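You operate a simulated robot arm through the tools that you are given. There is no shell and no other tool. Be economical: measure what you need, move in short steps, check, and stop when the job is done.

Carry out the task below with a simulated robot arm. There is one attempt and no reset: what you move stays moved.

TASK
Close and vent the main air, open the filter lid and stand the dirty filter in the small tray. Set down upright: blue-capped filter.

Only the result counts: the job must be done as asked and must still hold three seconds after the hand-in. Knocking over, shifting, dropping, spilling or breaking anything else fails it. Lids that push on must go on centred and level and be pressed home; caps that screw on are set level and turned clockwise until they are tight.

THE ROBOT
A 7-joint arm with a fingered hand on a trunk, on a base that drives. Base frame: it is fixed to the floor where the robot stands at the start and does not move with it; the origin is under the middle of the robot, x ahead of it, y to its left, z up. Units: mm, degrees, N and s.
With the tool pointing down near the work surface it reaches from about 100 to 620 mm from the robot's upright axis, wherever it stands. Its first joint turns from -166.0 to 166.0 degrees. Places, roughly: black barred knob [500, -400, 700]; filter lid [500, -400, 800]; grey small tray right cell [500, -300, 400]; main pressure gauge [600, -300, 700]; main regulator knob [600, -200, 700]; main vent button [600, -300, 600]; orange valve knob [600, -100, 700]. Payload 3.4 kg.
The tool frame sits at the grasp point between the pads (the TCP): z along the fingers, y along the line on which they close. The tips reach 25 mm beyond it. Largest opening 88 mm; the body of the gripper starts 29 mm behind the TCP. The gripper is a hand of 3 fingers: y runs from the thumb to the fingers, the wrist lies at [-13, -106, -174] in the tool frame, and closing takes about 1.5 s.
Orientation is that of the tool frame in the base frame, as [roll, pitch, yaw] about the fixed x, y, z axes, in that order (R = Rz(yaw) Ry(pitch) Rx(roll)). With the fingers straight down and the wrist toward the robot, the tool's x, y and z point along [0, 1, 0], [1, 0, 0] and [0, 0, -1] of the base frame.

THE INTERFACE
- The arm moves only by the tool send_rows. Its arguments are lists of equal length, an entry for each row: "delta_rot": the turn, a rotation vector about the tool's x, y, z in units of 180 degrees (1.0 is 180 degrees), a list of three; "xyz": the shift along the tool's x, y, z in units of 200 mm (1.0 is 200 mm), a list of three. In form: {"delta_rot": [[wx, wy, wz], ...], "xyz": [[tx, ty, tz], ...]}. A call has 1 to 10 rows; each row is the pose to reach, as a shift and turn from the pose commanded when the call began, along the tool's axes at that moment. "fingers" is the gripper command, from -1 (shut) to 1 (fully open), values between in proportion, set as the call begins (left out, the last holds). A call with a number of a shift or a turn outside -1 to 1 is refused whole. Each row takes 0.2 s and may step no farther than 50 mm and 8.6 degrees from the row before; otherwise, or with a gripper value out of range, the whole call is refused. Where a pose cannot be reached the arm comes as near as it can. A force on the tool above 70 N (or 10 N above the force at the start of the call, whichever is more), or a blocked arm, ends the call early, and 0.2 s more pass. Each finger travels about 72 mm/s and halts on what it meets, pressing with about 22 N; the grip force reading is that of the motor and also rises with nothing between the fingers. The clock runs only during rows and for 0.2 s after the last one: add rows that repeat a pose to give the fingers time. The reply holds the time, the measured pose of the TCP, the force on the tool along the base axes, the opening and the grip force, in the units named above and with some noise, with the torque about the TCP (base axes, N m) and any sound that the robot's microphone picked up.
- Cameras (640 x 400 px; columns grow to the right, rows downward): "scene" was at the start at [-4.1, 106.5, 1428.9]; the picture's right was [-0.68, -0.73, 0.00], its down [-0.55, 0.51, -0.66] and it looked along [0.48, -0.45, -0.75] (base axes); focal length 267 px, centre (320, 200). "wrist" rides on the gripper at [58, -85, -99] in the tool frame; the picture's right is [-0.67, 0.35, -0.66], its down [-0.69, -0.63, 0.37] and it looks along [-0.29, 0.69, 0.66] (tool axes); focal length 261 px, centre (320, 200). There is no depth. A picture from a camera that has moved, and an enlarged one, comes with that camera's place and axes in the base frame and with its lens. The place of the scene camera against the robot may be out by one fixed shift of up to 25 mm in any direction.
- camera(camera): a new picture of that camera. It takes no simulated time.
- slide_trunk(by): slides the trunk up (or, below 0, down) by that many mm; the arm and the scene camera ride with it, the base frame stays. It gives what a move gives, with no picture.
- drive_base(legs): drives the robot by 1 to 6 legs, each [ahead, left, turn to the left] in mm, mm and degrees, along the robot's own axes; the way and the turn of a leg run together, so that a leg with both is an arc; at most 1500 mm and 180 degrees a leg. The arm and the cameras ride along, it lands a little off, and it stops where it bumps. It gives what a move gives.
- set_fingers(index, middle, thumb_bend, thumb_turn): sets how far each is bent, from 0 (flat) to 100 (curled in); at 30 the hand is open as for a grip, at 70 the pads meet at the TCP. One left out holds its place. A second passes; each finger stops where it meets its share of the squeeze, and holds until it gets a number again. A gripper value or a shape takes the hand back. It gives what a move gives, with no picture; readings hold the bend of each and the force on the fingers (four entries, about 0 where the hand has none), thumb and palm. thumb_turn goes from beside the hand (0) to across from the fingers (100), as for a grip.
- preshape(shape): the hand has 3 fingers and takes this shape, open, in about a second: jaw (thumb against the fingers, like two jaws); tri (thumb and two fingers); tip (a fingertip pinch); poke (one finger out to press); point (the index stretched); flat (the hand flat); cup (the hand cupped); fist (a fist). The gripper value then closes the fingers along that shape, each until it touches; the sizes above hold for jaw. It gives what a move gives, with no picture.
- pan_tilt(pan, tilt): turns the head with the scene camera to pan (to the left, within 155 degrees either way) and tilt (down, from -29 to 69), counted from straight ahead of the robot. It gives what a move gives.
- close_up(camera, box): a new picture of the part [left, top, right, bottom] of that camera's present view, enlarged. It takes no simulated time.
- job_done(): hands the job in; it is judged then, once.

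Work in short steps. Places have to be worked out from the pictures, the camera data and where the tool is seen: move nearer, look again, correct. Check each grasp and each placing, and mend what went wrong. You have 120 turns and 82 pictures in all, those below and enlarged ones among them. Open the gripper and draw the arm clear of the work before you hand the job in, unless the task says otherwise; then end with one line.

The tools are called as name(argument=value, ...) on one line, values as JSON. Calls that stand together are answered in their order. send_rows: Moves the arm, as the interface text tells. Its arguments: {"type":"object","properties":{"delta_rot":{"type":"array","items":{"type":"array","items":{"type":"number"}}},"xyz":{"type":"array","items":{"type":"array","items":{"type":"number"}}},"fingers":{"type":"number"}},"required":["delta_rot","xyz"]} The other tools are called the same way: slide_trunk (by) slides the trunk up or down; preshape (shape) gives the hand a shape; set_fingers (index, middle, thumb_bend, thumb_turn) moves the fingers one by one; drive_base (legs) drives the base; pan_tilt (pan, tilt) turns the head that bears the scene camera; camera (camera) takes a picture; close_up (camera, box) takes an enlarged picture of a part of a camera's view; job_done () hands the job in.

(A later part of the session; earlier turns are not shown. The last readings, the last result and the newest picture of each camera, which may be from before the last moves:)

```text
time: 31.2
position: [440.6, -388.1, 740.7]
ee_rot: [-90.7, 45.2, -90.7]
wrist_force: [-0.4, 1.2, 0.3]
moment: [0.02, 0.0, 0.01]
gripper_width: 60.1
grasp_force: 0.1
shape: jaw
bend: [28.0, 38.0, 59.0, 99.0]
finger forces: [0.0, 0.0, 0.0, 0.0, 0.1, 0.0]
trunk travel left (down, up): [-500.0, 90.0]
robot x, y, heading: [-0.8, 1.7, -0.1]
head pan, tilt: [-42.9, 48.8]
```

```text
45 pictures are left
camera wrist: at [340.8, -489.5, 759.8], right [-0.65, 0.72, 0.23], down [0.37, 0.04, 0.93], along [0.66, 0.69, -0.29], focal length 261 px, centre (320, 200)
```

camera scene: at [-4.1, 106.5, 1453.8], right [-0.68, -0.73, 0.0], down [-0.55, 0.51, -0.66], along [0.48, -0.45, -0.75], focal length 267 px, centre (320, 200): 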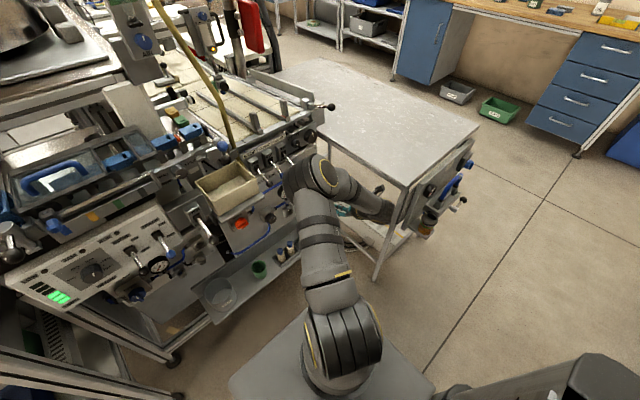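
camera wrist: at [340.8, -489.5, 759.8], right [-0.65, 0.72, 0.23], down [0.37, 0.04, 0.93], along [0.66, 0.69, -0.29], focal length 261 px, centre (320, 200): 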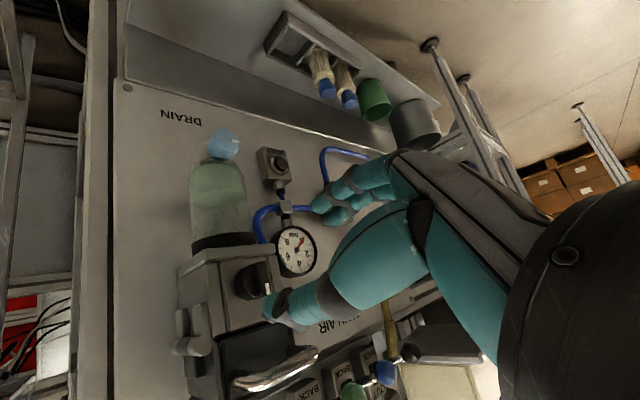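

Now the housing's right side is visible; zooming in on the hinge and the knob.

close_up(camera="wrist", box=[150, 220, 350, 400])

```text
2.22 times, centred on (250, 310) of wrist
camera zoom: at [340.8, -489.5, 759.8], right [-0.65, 0.72, 0.23], down [0.37, 0.04, 0.93], along [0.66, 0.69, -0.29], focal length 579 px, centre (476, -44)
```

zoom: 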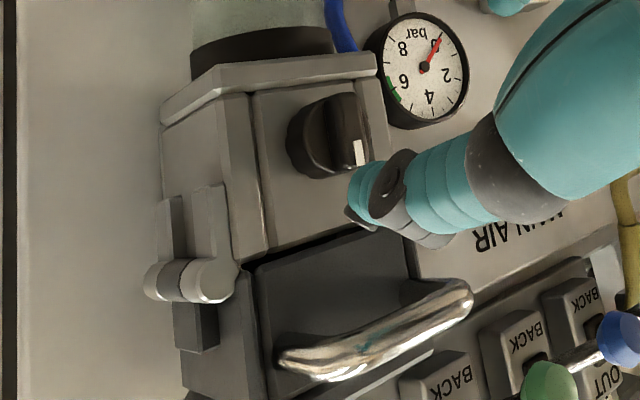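

The lid hinges on its right side (pin along x). Knob bar front refined to (510, -389, 749); advancing onto it.

send_rows(delta_rot=[[0, 0, 0], [0, 0, 0], [0, 0, 0]], xyz=[[-0.025, -0.032, 0.12], [-0.025, -0.032, 0.22], [-0.025, -0.032, 0.3]])

close_up(camera="wrist", box=[170, 220, 370, 400])

```text
time: 32.0
position: [500.6, -390.8, 748.6]
ee_rot: [-90.6, 44.9, -90.5]
wrist_force: [-0.8, -0.4, -0.3]
moment: [0.03, -0.03, 0.02]
gripper_width: 60.0
grasp_force: 0.1
shape: jaw
bend: [28.0, 38.0, 59.0, 99.0]
finger forces: [0.0, 0.0, 0.1, 0.1, 0.0, 0.0]
trunk travel left (down, up): [-500.0, 90.0]
robot x, y, heading: [-2.1, 0.8, 0.1]
head pan, tilt: [-42.9, 48.8]
```

```text
2.22 times, centred on (270, 310) of wrist
camera zoom: at [401.7, -491.2, 768.2], right [-0.65, 0.72, 0.23], down [0.37, 0.04, 0.93], along [0.66, 0.69, -0.29], focal length 579 px, centre (431, -44)
```

zoom: 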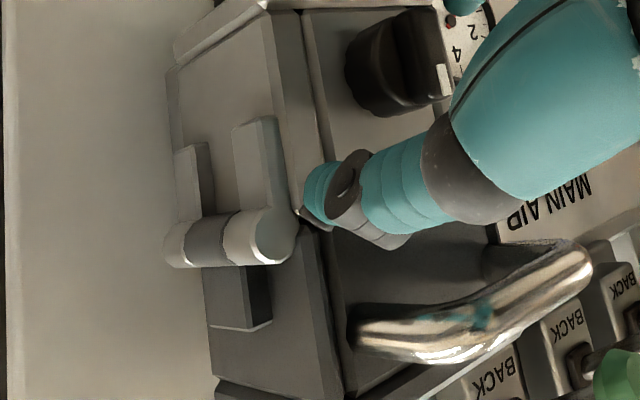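

Alignment good (knob centre ≈ z 751). Small correction, 7 mm further in, then close.

send_rows(delta_rot=[[0, 0, 0], [0, 0, 0], [0, 0, 0], [0, 0, 0], [0, 0, 0], [0, 0, 0]], xyz=[[-0.015, 0.0, 0.035], [-0.015, 0.0, 0.035], [-0.015, 0.0, 0.035], [-0.015, 0.0, 0.035], [-0.015, 0.0, 0.035], [-0.015, 0.0, 0.035]])

send_rows(delta_rot=[[0, 0, 0], [0, 0, 0], [0, 0, 0], [0, 0, 0], [0, 0, 0]], xyz=[[0, 0, 0], [0, 0, 0], [0, 0, 0], [0, 0, 0], [0, 0, 0]], fingers=-1)

camera(camera="wrist")

```text
time: 33.4
position: [502.7, -388.0, 749.9]
ee_rot: [-90.7, 45.0, -91.0]
wrist_force: [-52.5, -0.6, -7.0]
moment: [0.18, -1.37, -1.43]
gripper_width: 57.3
grasp_force: 0.1
shape: jaw
bend: [28.0, 38.0, 64.0, 98.0]
finger forces: [0.0, 0.0, 0.1, 0.0, 52.9, 0.0]
trunk travel left (down, up): [-500.0, 90.0]
robot x, y, heading: [-1.2, 0.6, 0.2]
head pan, tilt: [-42.9, 48.8]
```

```text
time: 34.6
position: [502.2, -390.8, 752.4]
ee_rot: [-90.3, 45.0, -90.7]
wrist_force: [-53.5, -2.5, -3.2]
moment: [0.27, -1.62, -1.61]
gripper_width: 35.5
grasp_force: 21.7
shape: jaw
bend: [74.0, 61.0, 67.0, 98.0]
finger forces: [12.4, 6.8, 0.0, 0.0, 57.2, 0.1]
trunk travel left (down, up): [-500.0, 90.0]
robot x, y, heading: [0.5, 2.1, 0.1]
head pan, tilt: [-42.9, 48.8]
```

```text
42 pictures are left
camera wrist: at [402.1, -490.1, 771.3], right [-0.65, 0.72, 0.23], down [0.37, 0.04, 0.93], along [0.66, 0.69, -0.29], focal length 261 px, centre (320, 200)
```

wrist: 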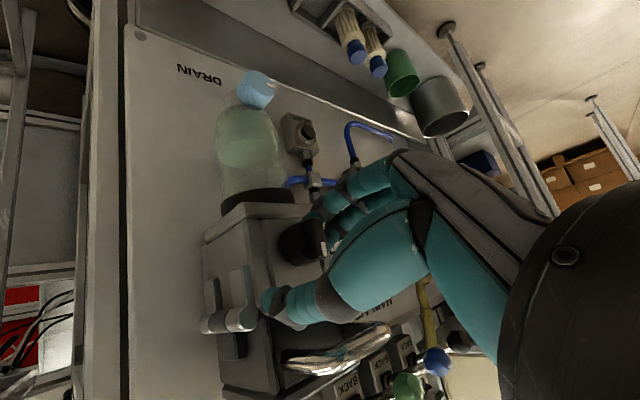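

The thumb tip presses the body front (53 N). I reopen slightly, back off, and regrip nearer the bar.

send_rows(delta_rot=[[0, 0, 0], [0, 0, 0], [0, 0, 0], [0, 0, 0]], xyz=[[0, 0, -0.03], [0, 0, -0.06], [0, 0, -0.06], [0, 0, -0.06]], fingers=0.3)

send_rows(delta_rot=[[0, 0, 0], [0, 0, 0], [0, 0, 0], [0, 0, 0], [0, 0, 0], [0, 0, 0]], xyz=[[0, 0, 0], [0, 0, 0], [0, 0, 0], [0, 0, 0], [0, 0, 0], [0, 0, 0]], fingers=-1)

close_up(camera="wrist", box=[200, 150, 420, 350])

```text
time: 35.6
position: [496.2, -388.0, 749.8]
ee_rot: [-90.6, 45.0, -90.5]
wrist_force: [0.5, -0.3, 0.4]
moment: [0.02, 0.01, 0.03]
gripper_width: 57.1
grasp_force: 0.1
shape: jaw
bend: [28.0, 39.0, 61.0, 100.0]
finger forces: [0.0, 0.0, 0.0, 0.0, 0.1, 0.0]
trunk travel left (down, up): [-500.0, 90.0]
robot x, y, heading: [0.2, -1.3, 0.2]
head pan, tilt: [-42.9, 48.8]
```

```text
time: 37.0
position: [495.9, -388.9, 749.5]
ee_rot: [-90.7, 44.9, -90.7]
wrist_force: [2.0, -0.3, 0.9]
moment: [-0.02, -0.03, 0.01]
gripper_width: 16.3
grasp_force: 22.3
shape: jaw
bend: [73.0, 64.0, 74.0, 100.0]
finger forces: [12.6, 6.1, 0.0, 0.1, 20.6, 0.0]
trunk travel left (down, up): [-500.0, 90.0]
robot x, y, heading: [1.9, -2.1, -0.0]
head pan, tilt: [-42.9, 48.8]
```

```text
2.00 times, centred on (310, 250) of wrist
camera zoom: at [395.7, -488.8, 769.7], right [-0.65, 0.72, 0.23], down [0.37, 0.04, 0.93], along [0.66, 0.69, -0.29], focal length 521 px, centre (340, 100)
```

zoom: 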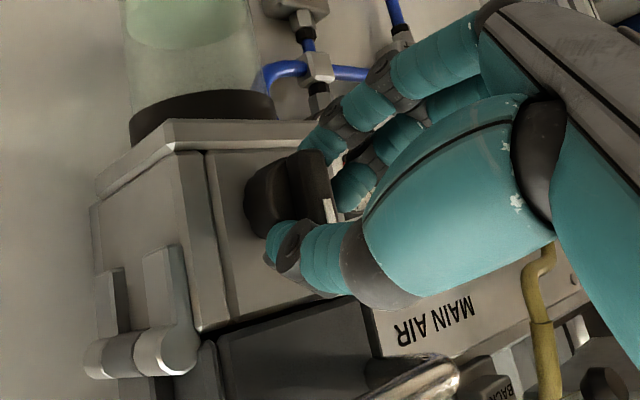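

Good diagonal grip on the knob bar. Turning counter-clockwise ~85°, watching the torque.

send_rows(delta_rot=[[0, 0, -0.047], [0, 0, -0.094], [0, 0, -0.141], [0, 0, -0.188], [0, 0, -0.235]], xyz=[[0, 0, 0], [0, 0, 0], [0, 0, 0], [0, 0, 0], [0, 0, 0]])

camera(camera="wrist")

```text
time: 38.2
position: [495.3, -385.7, 751.5]
ee_rot: [-90.5, 2.5, -90.1]
wrist_force: [1.0, 15.0, 1.2]
moment: [0.27, -0.04, 0.3]
gripper_width: 15.9
grasp_force: 22.1
shape: jaw
bend: [73.0, 72.0, 76.0, 95.0]
finger forces: [16.1, 17.2, 0.0, 0.0, 22.1, 0.1]
trunk travel left (down, up): [-500.0, 90.0]
robot x, y, heading: [-1.7, 0.3, -0.2]
head pan, tilt: [-42.9, 48.8]
```

```text
40 pictures are left
camera wrist: at [397.3, -446.9, 833.3], right [-0.66, 0.69, -0.31], down [0.37, 0.66, 0.66], along [0.65, 0.32, -0.69], focal length 261 px, centre (320, 200)
```

wrist: 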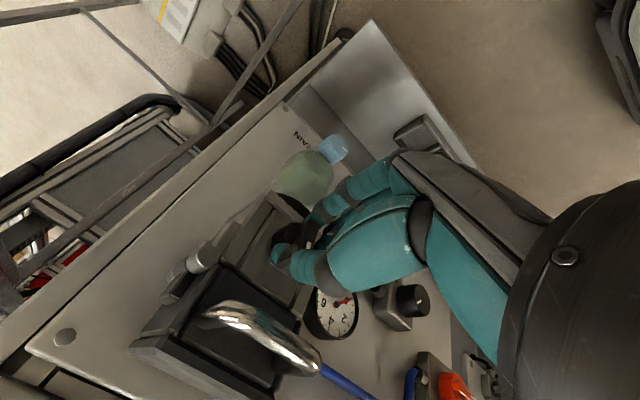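

close_up(camera="wrist", box=[220, 160, 380, 320])

```text
2.50 times, centred on (300, 240) of wrist
camera zoom: at [397.3, -446.9, 833.3], right [-0.66, 0.69, -0.31], down [0.37, 0.66, 0.66], along [0.65, 0.32, -0.69], focal length 652 px, centre (370, 100)
```

zoom: 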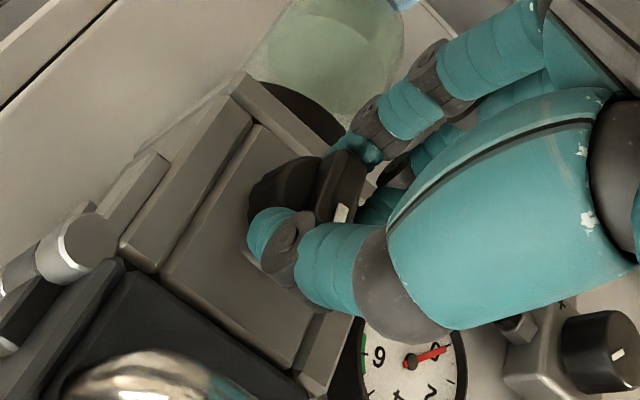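

The mark has begun to rotate toward the left. Continuing.

send_rows(delta_rot=[[0, 0, -0.047], [0, 0, -0.094], [0, 0, -0.141], [0, 0, -0.188], [0, 0, -0.235], [0, 0, -0.282]], xyz=[[0, 0, 0], [0, 0, 0], [0, 0, 0], [0, 0, 0], [0, 0, 0], [0, 0, 0]])

close_up(camera="wrist", box=[220, 160, 380, 320])

```text
time: 39.6
position: [497.6, -384.6, 745.7]
ee_rot: [-91.4, -47.9, -88.8]
wrist_force: [7.1, 26.5, -21.1]
moment: [0.2, 0.39, 0.57]
gripper_width: 13.3
grasp_force: 22.1
shape: jaw
bend: [73.0, 73.0, 80.0, 90.0]
finger forces: [18.0, 41.9, 0.1, 0.1, 23.3, 0.0]
trunk travel left (down, up): [-500.0, 90.0]
robot x, y, heading: [-0.0, -0.7, 0.0]
head pan, tilt: [-42.9, 48.8]
```

```text
2.50 times, centred on (300, 240) of wrist
camera zoom: at [399.5, -360.5, 847.4], right [-0.67, 0.19, -0.72], down [0.36, 0.93, -0.09], along [0.65, -0.32, -0.69], focal length 652 px, centre (370, 100)
```

zoom: 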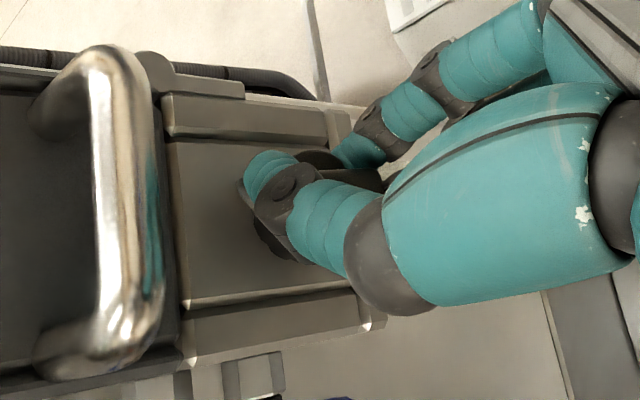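

Forces rising and the knob is hidden; I open and back off to check its angle.

send_rows(delta_rot=[[0, 0, 0], [0, 0, 0], [0, 0, 0], [0, 0, 0], [0, 0, 0]], xyz=[[0, 0, 0], [0, 0, 0], [0, 0, -0.05], [0, 0, -0.15], [0, 0, -0.3]], fingers=0.5)

close_up(camera="wrist", box=[150, 120, 370, 320])

```text
time: 40.8
position: [435.7, -389.7, 751.3]
ee_rot: [-90.6, -48.0, -89.7]
wrist_force: [0.3, 0.0, 0.9]
moment: [-0.02, -0.05, 0.01]
gripper_width: 65.5
grasp_force: 0.0
shape: jaw
bend: [27.0, 36.0, 54.0, 99.0]
finger forces: [0.0, 0.1, 0.1, 0.0, 0.1, 0.1]
trunk travel left (down, up): [-500.0, 90.0]
robot x, y, heading: [-1.1, 2.3, -0.3]
head pan, tilt: [-42.9, 48.8]
```

```text
2.00 times, centred on (260, 220) of wrist
camera zoom: at [337.5, -363.7, 851.8], right [-0.66, 0.19, -0.73], down [0.37, 0.93, -0.09], along [0.65, -0.33, -0.68], focal length 521 px, centre (440, 160)
```

zoom: 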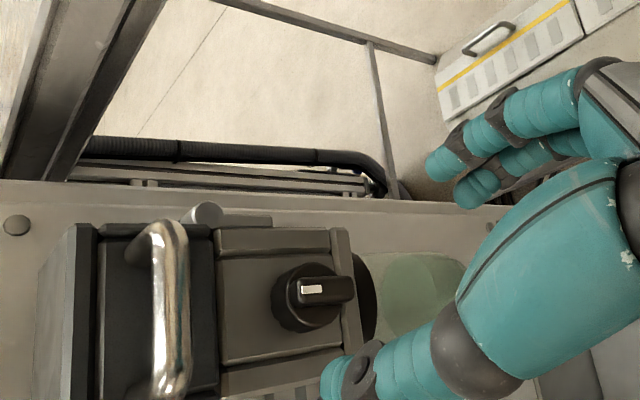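

The knob still points up: CCW was just slip, so it must turn clockwise. I rotate the hand to wrist-left so the pads close on the bar's flat sides, then approach.

send_rows(delta_rot=[[0, 0, -0.047], [0, 0, -0.094], [0, 0, -0.141], [0, 0, -0.188], [0, 0, -0.233]], xyz=[[0, 0, 0], [0, 0, 0], [0, 0, 0], [0, 0, 0], [0, 0, 0]])

camera(camera="wrist")

```text
time: 42.0
position: [446.8, -370.7, 898.0]
ee_rot: [-112.8, -86.1, -67.7]
wrist_force: [0.6, 0.2, -0.2]
moment: [0.03, 0.0, 0.03]
gripper_width: 65.7
grasp_force: 0.0
shape: jaw
bend: [27.0, 36.0, 54.0, 99.0]
finger forces: [0.1, 0.0, 0.0, 0.1, 0.0, 0.0]
out of reach, approached as far as the arm can: row 3, 4, 5
trunk travel left (down, up): [-500.0, 90.0]
robot x, y, heading: [-0.4, -0.1, -0.2]
head pan, tilt: [-42.9, 48.8]
```

```text
36 pictures are left
camera wrist: at [350.0, -289.1, 964.8], right [-0.68, -0.3, -0.67], down [0.36, 0.67, -0.65], along [0.64, -0.68, -0.35], focal length 261 px, centre (320, 200)
```

wrist: 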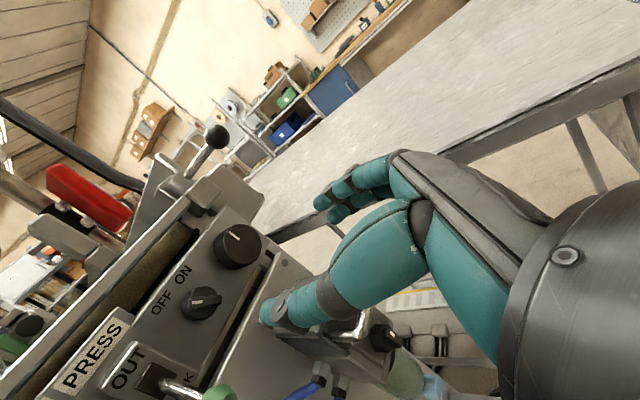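

The arm moved up to keep wrist-left; lowering the trunk 148 mm puts this same posture at knob height.

slide_trunk(by=-148)

close_up(camera="wrist", box=[150, 150, 400, 400])

```text
time: 43.8
position: [446.0, -371.3, 749.7]
ee_rot: [-111.9, -85.9, -68.8]
wrist_force: [-0.1, -0.9, -0.3]
moment: [0.0, 0.01, 0.02]
gripper_width: 65.6
grasp_force: 0.0
shape: jaw
bend: [27.0, 36.0, 54.0, 99.0]
finger forces: [0.1, 0.1, 0.1, 0.0, 0.1, 0.0]
trunk travel left (down, up): [-352.0, 238.0]
robot x, y, heading: [1.0, -0.4, -0.3]
head pan, tilt: [-42.9, 48.8]
```

```text
1.60 times, centred on (275, 275) of wrist
camera zoom: at [349.9, -289.4, 816.3], right [-0.68, -0.3, -0.67], down [0.36, 0.67, -0.65], along [0.64, -0.68, -0.35], focal length 417 px, centre (392, 80)
```

zoom: 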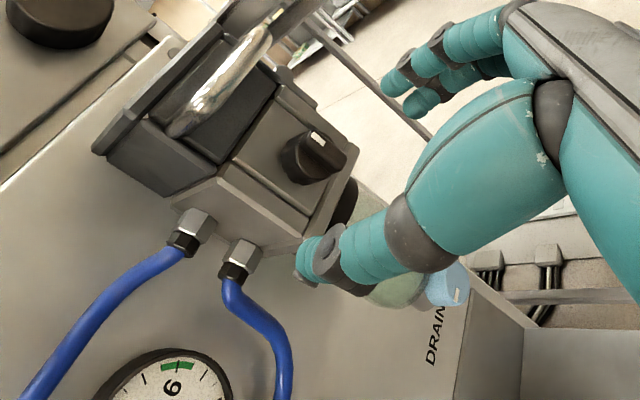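

Orientation is right and knob is at (510, -390, 750). Approaching to x≈495.

send_rows(delta_rot=[[0, 0, 0], [0, 0, 0], [0, 0, 0]], xyz=[[0.006, 0.09, 0.05], [0.01, 0.094, 0.15], [0.012, 0.094, 0.245]])

close_up(camera="wrist", box=[180, 120, 380, 320])

```text
time: 44.6
position: [496.0, -391.8, 750.2]
ee_rot: [-113.0, -85.9, -67.8]
wrist_force: [0.4, 0.3, 0.0]
moment: [0.02, -0.02, -0.01]
gripper_width: 65.8
grasp_force: 0.0
shape: jaw
bend: [27.0, 36.0, 54.0, 99.0]
finger forces: [0.0, 0.0, 0.1, 0.0, 0.1, 0.0]
trunk travel left (down, up): [-352.0, 238.0]
robot x, y, heading: [3.9, 1.2, 0.0]
head pan, tilt: [-42.9, 48.8]
```

```text
2.00 times, centred on (280, 220) of wrist
camera zoom: at [399.2, -309.5, 815.7], right [-0.68, -0.3, -0.67], down [0.36, 0.67, -0.65], along [0.64, -0.68, -0.35], focal length 521 px, centre (400, 160)
```

zoom: 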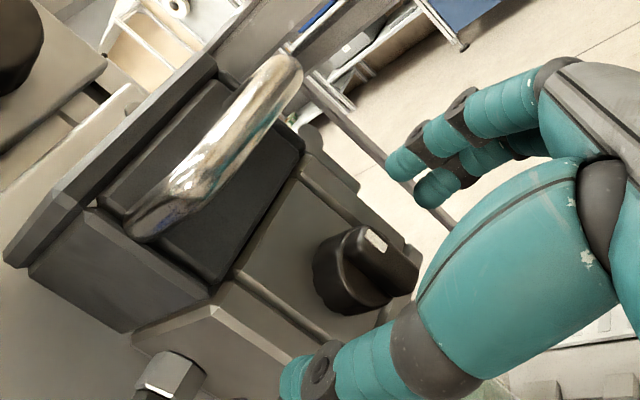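

Well aligned. 3 mm further and close.

send_rows(delta_rot=[[0, 0, 0], [0, 0, 0], [0, 0, 0], [0, 0, 0], [0, 0, 0], [0, 0, 0], [0, 0, 0]], xyz=[[-0.005, 0, 0.015], [-0.005, 0, 0.015], [-0.005, 0, 0.015], [-0.005, 0, 0.015], [-0.005, 0, 0.015], [-0.005, 0, 0.015], [-0.005, 0, 0.015]], fingers=-1)

close_up(camera="wrist", box=[180, 120, 380, 320])

```text
time: 46.2
position: [499.9, -391.3, 748.5]
ee_rot: [-110.8, -85.8, -69.8]
wrist_force: [2.6, 0.3, -0.2]
moment: [-0.02, -0.03, 0.01]
gripper_width: 18.0
grasp_force: 22.2
shape: jaw
bend: [73.0, 62.0, 74.0, 100.0]
finger forces: [12.9, 6.6, 0.0, 0.0, 19.4, 0.1]
trunk travel left (down, up): [-352.0, 238.0]
robot x, y, heading: [1.5, 1.8, -0.0]
head pan, tilt: [-42.9, 48.8]
```

```text
2.00 times, centred on (280, 220) of wrist
camera zoom: at [402.6, -309.4, 814.9], right [-0.68, -0.29, -0.68], down [0.36, 0.67, -0.65], along [0.64, -0.68, -0.35], focal length 521 px, centre (400, 160)
```

zoom: 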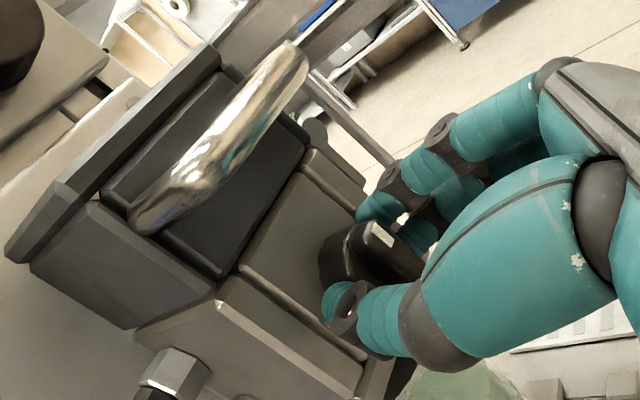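

Gripped on the bar's sides. Turning clockwise 42°, then check.

send_rows(delta_rot=[[0, 0, 0.047], [0, 0, 0.094], [0, 0, 0.141], [0, 0, 0.188], [0, 0, 0.235]], xyz=[[0, 0, 0], [0, 0, 0], [0, 0, 0], [0, 0, 0], [0, 0, 0]])

close_up(camera="wrist", box=[180, 120, 380, 320])

```text
time: 47.4
position: [498.7, -391.1, 747.6]
ee_rot: [-92.2, -43.7, -89.1]
wrist_force: [4.8, -2.4, -0.9]
moment: [-0.03, -0.04, -0.01]
gripper_width: 17.6
grasp_force: 22.2
shape: jaw
bend: [73.0, 62.0, 74.0, 100.0]
finger forces: [14.2, 8.0, 0.0, 0.0, 18.9, 0.0]
trunk travel left (down, up): [-352.0, 238.0]
robot x, y, heading: [0.6, -1.6, -0.1]
head pan, tilt: [-42.9, 48.8]
```

```text
2.00 times, centred on (280, 220) of wrist
camera zoom: at [402.7, -372.9, 852.6], right [-0.67, 0.25, -0.7], down [0.38, 0.93, -0.03], along [0.64, -0.28, -0.72], focal length 521 px, centre (400, 160)
```

zoom: 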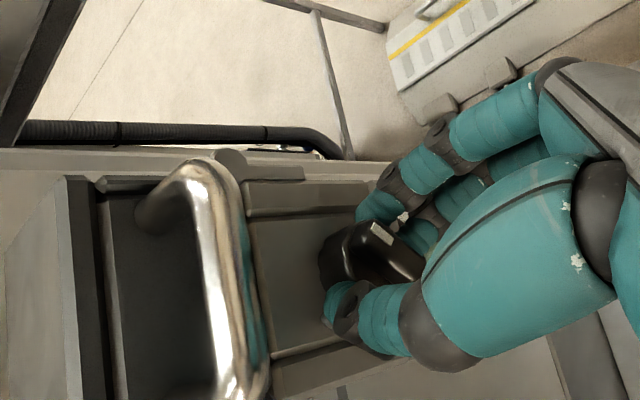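

The knob turns with the hand (bar angle constant in the hand view), little resistance. Continuing the other 45+°.

send_rows(delta_rot=[[0, 0, 0.047], [0, 0, 0.094], [0, 0, 0.141], [0, 0, 0.188], [0, 0, 0.235], [0, 0, 0.27]], xyz=[[0, 0, 0], [0, 0, 0], [0, 0, 0], [0, 0, 0], [0, 0, 0], [0, 0, 0]])

close_up(camera="wrist", box=[180, 120, 380, 320])

```text
time: 48.8
position: [499.1, -389.6, 748.4]
ee_rot: [-91.6, 4.8, -90.8]
wrist_force: [6.1, -2.8, -1.9]
moment: [-0.03, 0.05, -0.01]
gripper_width: 17.5
grasp_force: 22.4
shape: jaw
bend: [73.0, 62.0, 74.0, 100.0]
finger forces: [14.2, 7.5, 0.0, 0.0, 18.8, 0.0]
trunk travel left (down, up): [-352.0, 238.0]
robot x, y, heading: [0.1, -0.6, -0.0]
head pan, tilt: [-42.9, 48.8]
```

```text
2.00 times, centred on (280, 220) of wrist
camera zoom: at [401.0, -454.2, 830.5], right [-0.66, 0.7, -0.27], down [0.39, 0.63, 0.67], along [0.65, 0.34, -0.69], focal length 521 px, centre (400, 160)
```

zoom: 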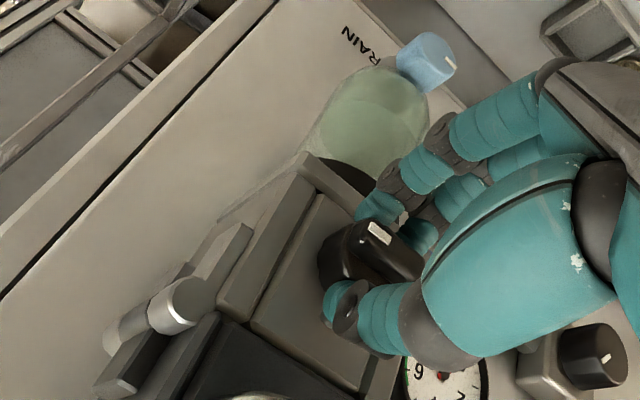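

Turned ~91° with no resistance; a few degrees more to find the stop.

send_rows(delta_rot=[[0, 0, 0.03], [0, 0, 0.06], [0, 0, 0.06]], xyz=[[0, 0, 0], [0, 0, 0], [0, 0, 0]])

```text
time: 49.6
position: [498.5, -390.4, 749.0]
ee_rot: [-91.6, 15.6, -91.0]
wrist_force: [5.8, -4.3, -1.3]
moment: [-0.05, -0.02, -0.05]
gripper_width: 17.4
grasp_force: 21.6
shape: jaw
bend: [73.0, 61.0, 74.0, 100.0]
finger forces: [14.2, 7.4, 0.0, 0.0, 19.9, 0.0]
trunk travel left (down, up): [-352.0, 238.0]
robot x, y, heading: [-0.3, -1.9, 0.1]
head pan, tilt: [-42.9, 48.8]
```

No stop felt; I release and back off to see the knob, and try the lid.

send_rows(delta_rot=[[0, 0, 0], [0, 0, 0], [0, 0, 0], [0, 0, 0], [0, 0, 0]], xyz=[[0, 0, 0], [0, 0, 0], [0, 0, -0.05], [0, 0, -0.2], [0, 0, -0.4]], fingers=0.5)

close_up(camera="wrist", box=[120, 160, 320, 340])

```text
time: 50.8
position: [420.2, -387.4, 751.0]
ee_rot: [-91.6, 15.5, -91.0]
wrist_force: [0.1, -0.1, -0.3]
moment: [-0.01, 0.04, 0.0]
gripper_width: 65.9
grasp_force: 0.0
shape: jaw
bend: [27.0, 36.0, 54.0, 99.0]
finger forces: [0.0, 0.0, 0.0, 0.0, 0.0, 0.0]
trunk travel left (down, up): [-352.0, 238.0]
robot x, y, heading: [0.5, -0.6, 0.1]
head pan, tilt: [-42.9, 48.8]
```

```text
2.22 times, centred on (220, 250) of wrist
camera zoom: at [321.1, -466.1, 819.9], right [-0.65, 0.75, -0.14], down [0.39, 0.49, 0.78], along [0.65, 0.45, -0.61], focal length 579 px, centre (542, 89)
```

zoom: 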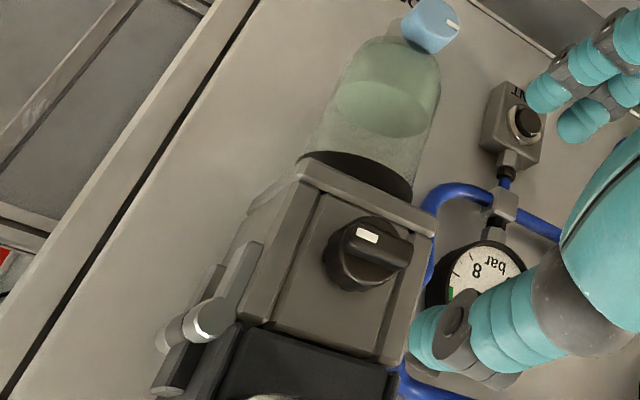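

Bar is now horizontal—latch turned. For the lid (right-hinged), I'll push the handle bar up with a stretched index finger; shaping "point" and looking.

preshape(shape="point")

camera(camera="wrist")

```text
time: 51.7
position: [421.4, -388.4, 750.3]
ee_rot: [-91.6, 15.6, -90.9]
wrist_force: [-0.7, -0.3, -0.2]
moment: [0.0, 0.01, -0.01]
gripper_width: 80.7
grasp_force: 0.1
shape: point
bend: [20.0, 100.0, 98.0, 88.0]
finger forces: [0.1, 0.0, 0.0, 0.1, 0.0, 0.1]
trunk travel left (down, up): [-352.0, 238.0]
robot x, y, heading: [1.3, 1.2, 0.0]
head pan, tilt: [-42.9, 48.8]
```

```text
29 pictures are left
camera wrist: at [321.5, -466.4, 820.0], right [-0.65, 0.75, -0.14], down [0.39, 0.49, 0.78], along [0.65, 0.45, -0.61], focal length 261 px, centre (320, 200)
```

wrist: 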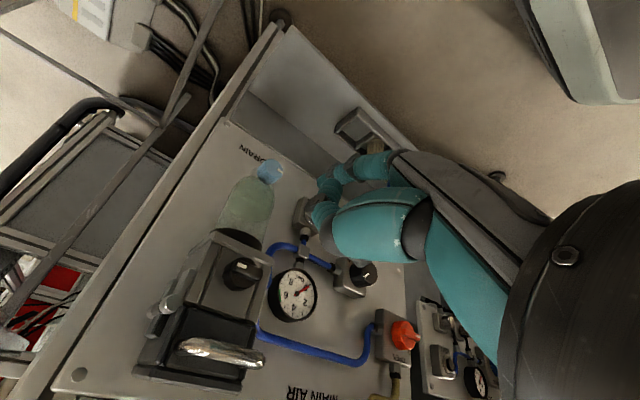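

I raise the trunk 88 mm so the finger comes level with the handle, staying clear in x, and look.

slide_trunk(by=88)

close_up(camera="wrist", box=[160, 120, 400, 400])

```text
time: 52.9
position: [419.8, -388.3, 839.3]
ee_rot: [-91.6, 15.5, -91.0]
wrist_force: [-0.3, 0.6, -0.5]
moment: [0.02, 0.05, 0.0]
gripper_width: 80.3
grasp_force: 0.1
shape: point
bend: [20.0, 100.0, 98.0, 88.0]
finger forces: [0.0, 0.1, 0.0, 0.0, 0.0, 0.0]
trunk travel left (down, up): [-440.0, 150.0]
robot x, y, heading: [-3.6, 1.2, 0.2]
head pan, tilt: [-42.9, 48.8]
```

```text
1.43 times, centred on (280, 260) of wrist
camera zoom: at [321.2, -466.3, 908.0], right [-0.65, 0.75, -0.14], down [0.39, 0.49, 0.78], along [0.65, 0.45, -0.61], focal length 372 px, centre (377, 114)
```

zoom: 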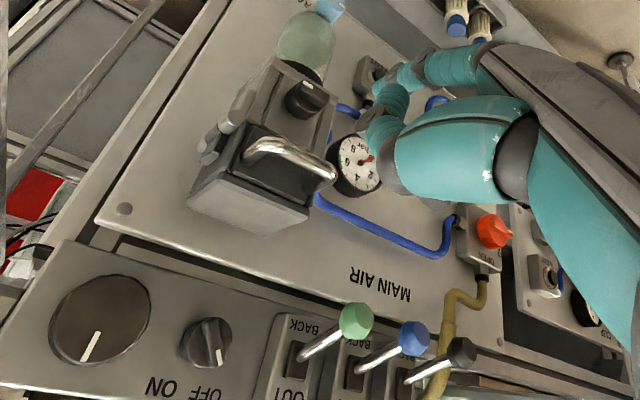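

Handle projects where expected. Index tip ≈(443, -384, 779); advancing 45 mm under the handle's left half, then look.

send_rows(delta_rot=[[0, 0, 0], [0, 0, 0]], xyz=[[-0.03, 0.01, 0.12], [-0.03, 0.01, 0.225]])

close_up(camera="wrist", box=[200, 120, 400, 320])

```text
time: 53.5
position: [463.6, -385.3, 836.7]
ee_rot: [-91.6, 15.5, -91.2]
wrist_force: [0.6, -0.9, 0.2]
moment: [-0.02, -0.05, -0.04]
gripper_width: 80.4
grasp_force: 0.1
shape: point
bend: [20.0, 100.0, 98.0, 88.0]
finger forces: [0.1, 0.0, 0.0, 0.0, 0.0, 0.0]
trunk travel left (down, up): [-440.0, 150.0]
robot x, y, heading: [1.0, 0.3, 0.0]
head pan, tilt: [-42.9, 48.8]
```

```text
2.00 times, centred on (300, 220) of wrist
camera zoom: at [365.5, -461.6, 905.8], right [-0.65, 0.75, -0.14], down [0.39, 0.49, 0.78], along [0.65, 0.45, -0.61], focal length 521 px, centre (360, 160)
```

zoom: 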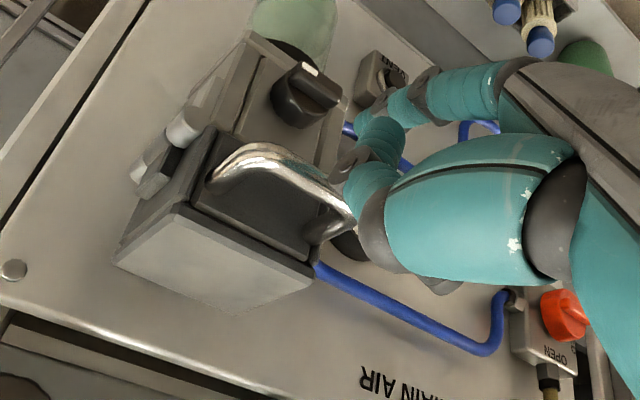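

The curled thumb is at bar height and would bump the handle; I uncurl the thumb upward out of the way.

send_rows(delta_rot=[[0, 0, 0]], xyz=[[0, 0, -0.15]])

set_fingers(thumb_bend=10)

close_up(camera="wrist", box=[200, 120, 400, 320])

```text
time: 53.9
position: [433.9, -384.1, 838.8]
ee_rot: [-91.6, 15.5, -91.0]
wrist_force: [-0.1, -0.2, 0.5]
moment: [-0.01, 0.03, -0.03]
gripper_width: 80.6
grasp_force: 0.0
shape: point
bend: [20.0, 100.0, 98.0, 88.0]
finger forces: [0.0, 0.1, 0.0, 0.0, 0.0, 0.0]
trunk travel left (down, up): [-440.0, 150.0]
robot x, y, heading: [-2.0, -0.6, 0.1]
head pan, tilt: [-42.9, 48.8]
```

```text
time: 54.9
position: [434.1, -383.0, 838.4]
ee_rot: [-91.6, 15.6, -90.9]
wrist_force: [0.3, -0.6, 0.3]
moment: [0.01, 0.03, 0.01]
gripper_width: 101.6
grasp_force: 0.0
shape: fingers
bend: [20.0, 100.0, 10.0, 88.0]
finger forces: [0.0, 0.0, 0.1, 0.0, 0.0, 0.1]
trunk travel left (down, up): [-440.0, 150.0]
robot x, y, heading: [-0.9, -3.4, -0.1]
head pan, tilt: [-42.9, 48.8]
```

```text
2.00 times, centred on (300, 220) of wrist
camera zoom: at [335.9, -461.6, 907.9], right [-0.65, 0.75, -0.14], down [0.39, 0.49, 0.78], along [0.65, 0.45, -0.61], focal length 521 px, centre (360, 160)
```

zoom: 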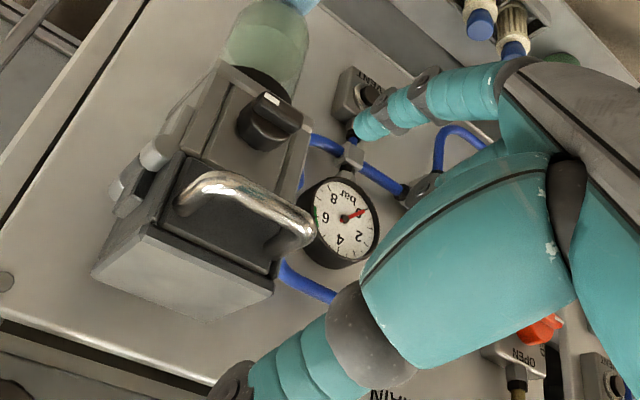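

Index is clear now: tip at ≈(458, -378, 783), below the bar (z 804). Advancing 48 mm under it.

send_rows(delta_rot=[[0, 0, 0], [0, 0, 0]], xyz=[[0, 0, 0.12], [0, 0, 0.24]])

close_up(camera="wrist", box=[200, 120, 400, 320])

```text
time: 55.5
position: [482.1, -383.0, 837.8]
ee_rot: [-91.6, 15.5, -91.1]
wrist_force: [-0.3, -0.1, 0.3]
moment: [0.01, 0.02, 0.0]
gripper_width: 101.3
grasp_force: 0.1
shape: fingers
bend: [20.0, 100.0, 10.0, 88.0]
finger forces: [0.0, 0.1, 0.1, 0.0, 0.0, 0.1]
trunk travel left (down, up): [-440.0, 150.0]
robot x, y, heading: [0.9, -2.7, -0.0]
head pan, tilt: [-42.9, 48.8]
```

```text
2.00 times, centred on (300, 220) of wrist
camera zoom: at [384.4, -460.1, 906.7], right [-0.65, 0.75, -0.14], down [0.39, 0.49, 0.78], along [0.65, 0.45, -0.61], focal length 521 px, centre (360, 160)
```

zoom: 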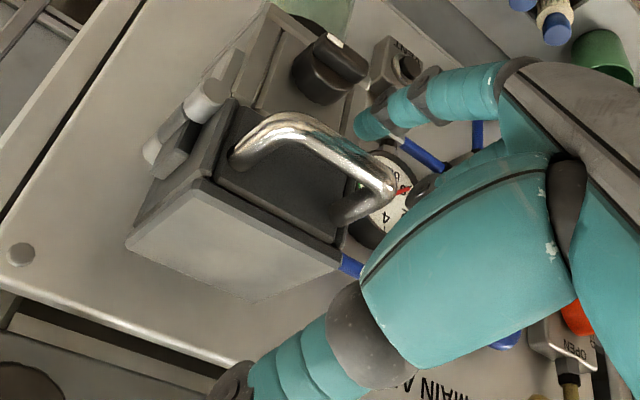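

Finger is under the bar without contact. Lifting along the hinge arc to ~50°, gently.

send_rows(delta_rot=[[0, 0, 0], [0, 0, 0], [0, 0, 0], [0, 0, 0], [0, 0, 0]], xyz=[[-0.01, -0.034, 0], [-0.005, -0.075, 0], [0, -0.112, 0], [0.018, -0.155, 0], [0.039, -0.196, 0]])

close_up(camera="wrist", box=[160, 80, 400, 320])

```text
time: 56.7
position: [484.7, -400.0, 873.7]
ee_rot: [-91.6, 15.5, -91.1]
wrist_force: [-0.2, -0.7, -2.1]
moment: [-0.01, 0.05, 0.0]
gripper_width: 104.5
grasp_force: 0.8
shape: fingers
bend: [18.0, 100.0, 10.0, 88.0]
finger forces: [2.2, 0.0, 0.0, 0.0, 0.0, 0.1]
trunk travel left (down, up): [-440.0, 150.0]
robot x, y, heading: [-3.8, -0.4, 0.1]
head pan, tilt: [-42.9, 48.8]
```

```text
1.67 times, centred on (280, 200) of wrist
camera zoom: at [385.0, -478.5, 942.0], right [-0.65, 0.75, -0.14], down [0.39, 0.49, 0.78], along [0.65, 0.45, -0.61], focal length 434 px, centre (387, 200)
```

zoom: 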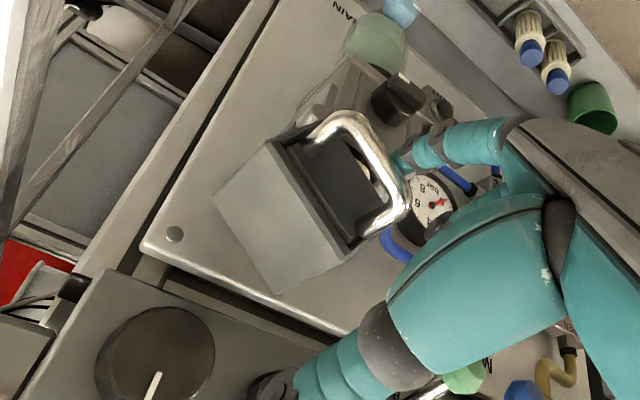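

The lid is lifting easily. Continuing over the top.

send_rows(delta_rot=[[0, 0, 0], [0, 0, 0], [0, 0, 0], [0, 0, 0], [0, 0, 0]], xyz=[[0.035, -0.035, 0], [0.07, -0.066, 0], [0.11, -0.09, 0], [0.152, -0.104, 0], [0.2, -0.112, 0]])

close_up(camera="wrist", box=[160, 80, 400, 320])

```text
time: 57.9
position: [483.6, -445.4, 883.3]
ee_rot: [-91.6, 15.5, -91.1]
wrist_force: [-0.4, 1.0, 0.3]
moment: [0.04, 0.01, 0.02]
gripper_width: 102.6
grasp_force: 0.4
shape: fingers
bend: [19.0, 100.0, 10.0, 88.0]
finger forces: [0.5, 0.0, 0.1, 0.1, 0.0, 0.1]
trunk travel left (down, up): [-440.0, 150.0]
robot x, y, heading: [1.2, 2.5, -0.2]
head pan, tilt: [-42.9, 48.8]
```

```text
1.67 times, centred on (280, 200) of wrist
camera zoom: at [385.6, -523.4, 952.5], right [-0.65, 0.75, -0.14], down [0.39, 0.49, 0.78], along [0.65, 0.45, -0.61], focal length 434 px, centre (387, 200)
```

zoom: 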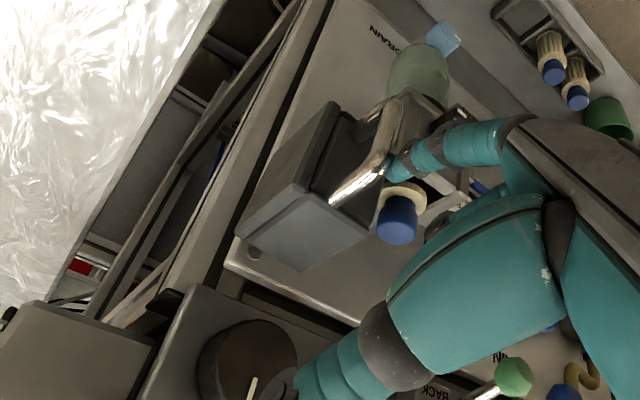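

The lid is near vertical and the blue-capped filter is visible. Pushing further right so it stays open.

send_rows(delta_rot=[[0, 0, 0], [0, 0, 0], [0, 0, 0], [0, 0, 0]], xyz=[[0.05, 0.01, 0], [0.1, 0.025, 0], [0.15, 0.045, 0], [0.19, 0.07, 0]])

close_up(camera="wrist", box=[160, 80, 400, 320])

```text
time: 58.9
position: [482.5, -467.5, 867.3]
ee_rot: [-91.1, 15.6, -89.9]
wrist_force: [-11.7, 53.5, 28.7]
moment: [2.89, 0.17, 0.84]
gripper_width: 98.1
grasp_force: 29.7
shape: fingers
bend: [22.0, 100.0, 10.0, 88.0]
finger forces: [59.0, 0.1, 0.0, 0.0, 0.0, 0.0]
trunk travel left (down, up): [-440.0, 150.0]
robot x, y, heading: [-0.7, 2.3, -0.0]
head pan, tilt: [-42.9, 48.8]
```

```text
1.67 times, centred on (280, 200) of wrist
camera zoom: at [385.7, -547.1, 935.4], right [-0.66, 0.73, -0.14], down [0.38, 0.49, 0.78], along [0.65, 0.47, -0.6], focal length 434 px, centre (387, 200)
```

zoom: 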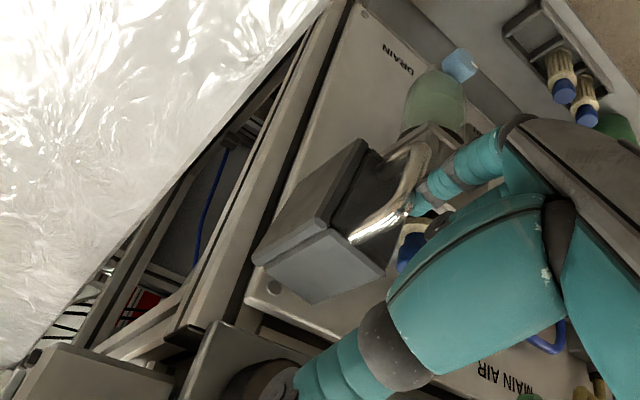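

Lid is at its open stop. I ease off to the left and back away, raising the hand clear.

send_rows(delta_rot=[[0, 0, 0], [0, 0, 0], [0, 0, 0], [0, 0, 0], [0, 0, 0], [0, 0, 0]], xyz=[[-0.15, 0, 0], [-0.2, 0, -0.15], [-0.2, 0, -0.35], [-0.2, -0.1, -0.5], [-0.2, -0.3, -0.6], [-0.2, -0.5, -0.6]])

preshape(shape="jaw")

camera(camera="wrist")

```text
time: 60.3
position: [365.8, -463.7, 969.2]
ee_rot: [-91.6, 15.5, -91.0]
wrist_force: [0.7, 0.6, -1.3]
moment: [0.01, 0.01, 0.02]
gripper_width: 101.3
grasp_force: 0.2
shape: fingers
bend: [20.0, 100.0, 10.0, 88.0]
finger forces: [0.1, 0.0, 0.0, 0.0, 0.0, 0.0]
trunk travel left (down, up): [-440.0, 150.0]
robot x, y, heading: [1.3, -4.3, -0.1]
head pan, tilt: [-42.9, 48.8]
```

```text
time: 61.2
position: [366.1, -463.0, 969.7]
ee_rot: [-91.6, 15.5, -91.1]
wrist_force: [-0.4, -0.8, 0.2]
moment: [-0.04, 0.0, 0.0]
gripper_width: 87.8
grasp_force: 0.1
shape: jaw
bend: [30.0, 30.0, 30.0, 97.0]
finger forces: [0.1, 0.0, 0.1, 0.0, 0.0, 0.1]
trunk travel left (down, up): [-440.0, 150.0]
robot x, y, heading: [-2.7, -2.2, 0.1]
head pan, tilt: [-42.9, 48.8]
```

```text
21 pictures are left
camera wrist: at [268.1, -541.5, 1038.0], right [-0.65, 0.75, -0.14], down [0.39, 0.49, 0.78], along [0.65, 0.45, -0.61], focal length 261 px, centre (320, 200)
```

wrist: 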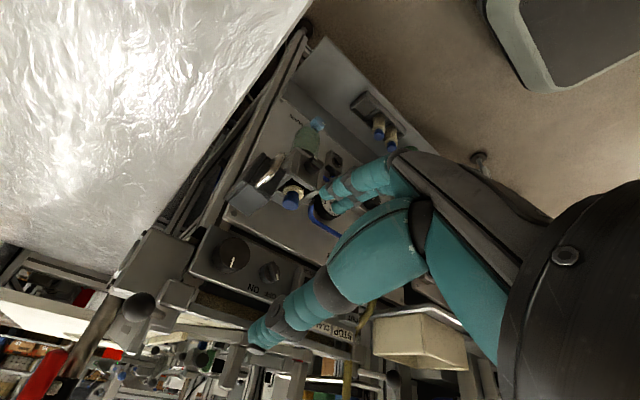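

Lid stays open; filter cap ≈(570, -388, 790). Now I begin turning the hand to point down with the wrist toward the left, staying well clear.

send_rows(delta_rot=[[-0.0294, -0.0224, -0.0294], [-0.0588, -0.0448, -0.0588], [-0.0882, -0.0672, -0.0882], [-0.1176, -0.0896, -0.1176], [-0.147, -0.112, -0.147], [-0.1764, -0.1344, -0.1764], [-0.2058, -0.1568, -0.2058], [-0.2352, -0.1792, -0.2352]], xyz=[[-0.05, 0.014, 0], [-0.1, 0.028, 0], [-0.15, 0.042, 0], [-0.2, 0.055, 0], [-0.25, 0.069, 0], [-0.3, 0.083, 0], [-0.35, 0.096, 0], [-0.4, 0.11, 0]])

```text
time: 63.0
position: [366.3, -380.6, 970.8]
ee_rot: [-135.5, -11.3, -46.0]
wrist_force: [0.3, 0.2, 1.6]
moment: [0.01, -0.01, 0.01]
gripper_width: 87.9
grasp_force: 0.1
shape: jaw
bend: [30.0, 30.0, 30.0, 97.0]
finger forces: [0.0, 0.0, 0.1, 0.0, 0.1, 0.1]
trunk travel left (down, up): [-440.0, 150.0]
robot x, y, heading: [-0.1, 1.9, -0.1]
head pan, tilt: [-42.9, 48.8]
```

That works. Continuing the remaining 61°.

send_rows(delta_rot=[[-0.0265, -0.0202, -0.0265], [-0.053, -0.0404, -0.053], [-0.0796, -0.0605, -0.0796], [-0.1061, -0.0807, -0.1061], [-0.1326, -0.1009, -0.1326], [-0.1591, -0.121, -0.1591], [-0.1857, -0.1412, -0.1857], [-0.2122, -0.1614, -0.2122]], xyz=[[0, 0, 0], [0, 0, 0], [0, 0, 0], [0, 0, 0], [0, 0, 0], [0, 0, 0], [0, 0, 0], [0, 0, 0]])

camera(camera="wrist")

```text
time: 64.8
position: [366.8, -382.6, 971.0]
ee_rot: [-180.0, 1.7, -0.5]
wrist_force: [0.2, 0.0, 0.5]
moment: [0.02, -0.01, 0.0]
gripper_width: 88.0
grasp_force: 0.1
shape: jaw
bend: [30.0, 30.0, 30.0, 97.0]
finger forces: [0.0, 0.1, 0.0, 0.0, 0.0, 0.0]
trunk travel left (down, up): [-440.0, 150.0]
robot x, y, heading: [3.3, -3.9, -0.0]
head pan, tilt: [-42.9, 48.8]
```

```text
20 pictures are left
camera wrist: at [427.4, -298.0, 1068.1], right [-0.65, -0.34, 0.67], down [-0.69, 0.64, -0.35], along [-0.31, -0.69, -0.65], focal length 261 px, centre (320, 200)
```

wrist: 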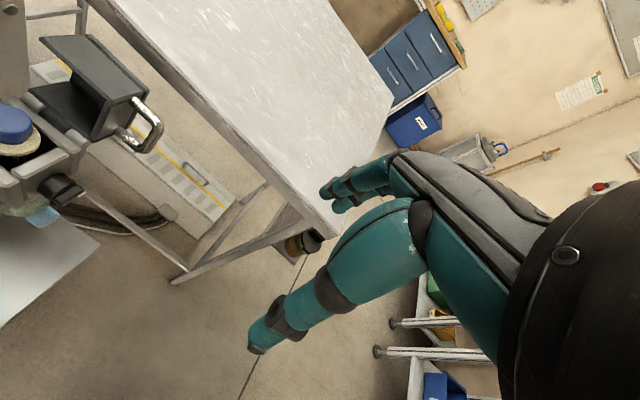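

Hand points straight down. I yaw 45° (to dodge the green lever) and move above the filter at z≈930, opening ~56 mm.

send_rows(delta_rot=[[0, 0, -0.042], [0, 0, -0.084], [0, 0, -0.126], [0, 0, -0.168], [0, 0, -0.21], [0, 0, -0.25]], xyz=[[0.16, 0.01, 0.03], [0.32, 0.02, 0.06], [0.48, 0.03, 0.1], [0.64, 0.04, 0.13], [0.8, 0.045, 0.16], [0.95, 0.05, 0.2]], fingers=0.27)

camera(camera="wrist")

```text
time: 66.2
position: [553.2, -383.2, 939.3]
ee_rot: [-179.0, 1.2, 39.3]
wrist_force: [-0.1, 0.0, 0.8]
moment: [0.02, 0.0, -0.01]
gripper_width: 56.1
grasp_force: 0.0
shape: jaw
bend: [28.0, 39.0, 62.0, 100.0]
finger forces: [0.0, 0.1, 0.0, 0.0, 0.0, 0.0]
out of reach, approached as far as the arm can: row 5, 6
trunk travel left (down, up): [-440.0, 150.0]
robot x, y, heading: [-1.2, 0.9, 0.0]
head pan, tilt: [-42.9, 48.8]
```

```text
19 pictures are left
camera wrist: at [546.7, -280.6, 1038.8], right [-0.28, -0.69, 0.66], down [-0.94, 0.05, -0.34], along [0.2, -0.72, -0.67], focal length 261 px, centre (320, 200)
```

wrist: 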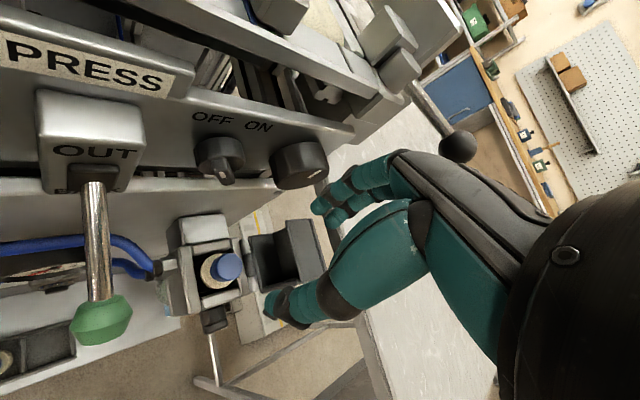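

Cap refined to ≈(561, -394, 800). It's at the arm's reach limit, so I retract 75 mm, then drive the base 75 mm ahead.

send_rows(delta_rot=[[0, 0, 0], [0, 0, 0], [0, 0, 0]], xyz=[[-0.1, -0.08, 0], [-0.2, -0.16, 0], [-0.3, -0.24, 0]])

drive_base(legs=[[75, 0, 0]])

```text
time: 67.0
position: [538.3, -359.6, 954.0]
ee_rot: [-178.9, 1.2, 38.8]
wrist_force: [-0.1, -0.1, 0.3]
moment: [-0.04, -0.02, -0.02]
gripper_width: 56.5
grasp_force: 0.0
shape: jaw
bend: [28.0, 39.0, 62.0, 100.0]
finger forces: [0.0, 0.0, 0.0, 0.0, 0.1, 0.0]
out of reach, approached as far as the arm can: row 1, 2, 3
trunk travel left (down, up): [-440.0, 150.0]
robot x, y, heading: [1.6, 0.9, -0.0]
head pan, tilt: [-42.9, 48.8]
```

```text
time: 68.0
position: [611.4, -359.6, 953.9]
ee_rot: [-178.8, 1.2, 38.8]
wrist_force: [-11.2, -0.7, -1.1]
moment: [0.01, -0.12, -0.33]
gripper_width: 54.7
grasp_force: 0.0
shape: jaw
bend: [32.0, 39.0, 62.0, 100.0]
finger forces: [11.1, 0.1, 0.0, 0.0, 0.0, 0.1]
trunk travel left (down, up): [-440.0, 150.0]
robot x, y, heading: [74.3, -0.3, 0.0]
head pan, tilt: [-42.9, 48.8]
```

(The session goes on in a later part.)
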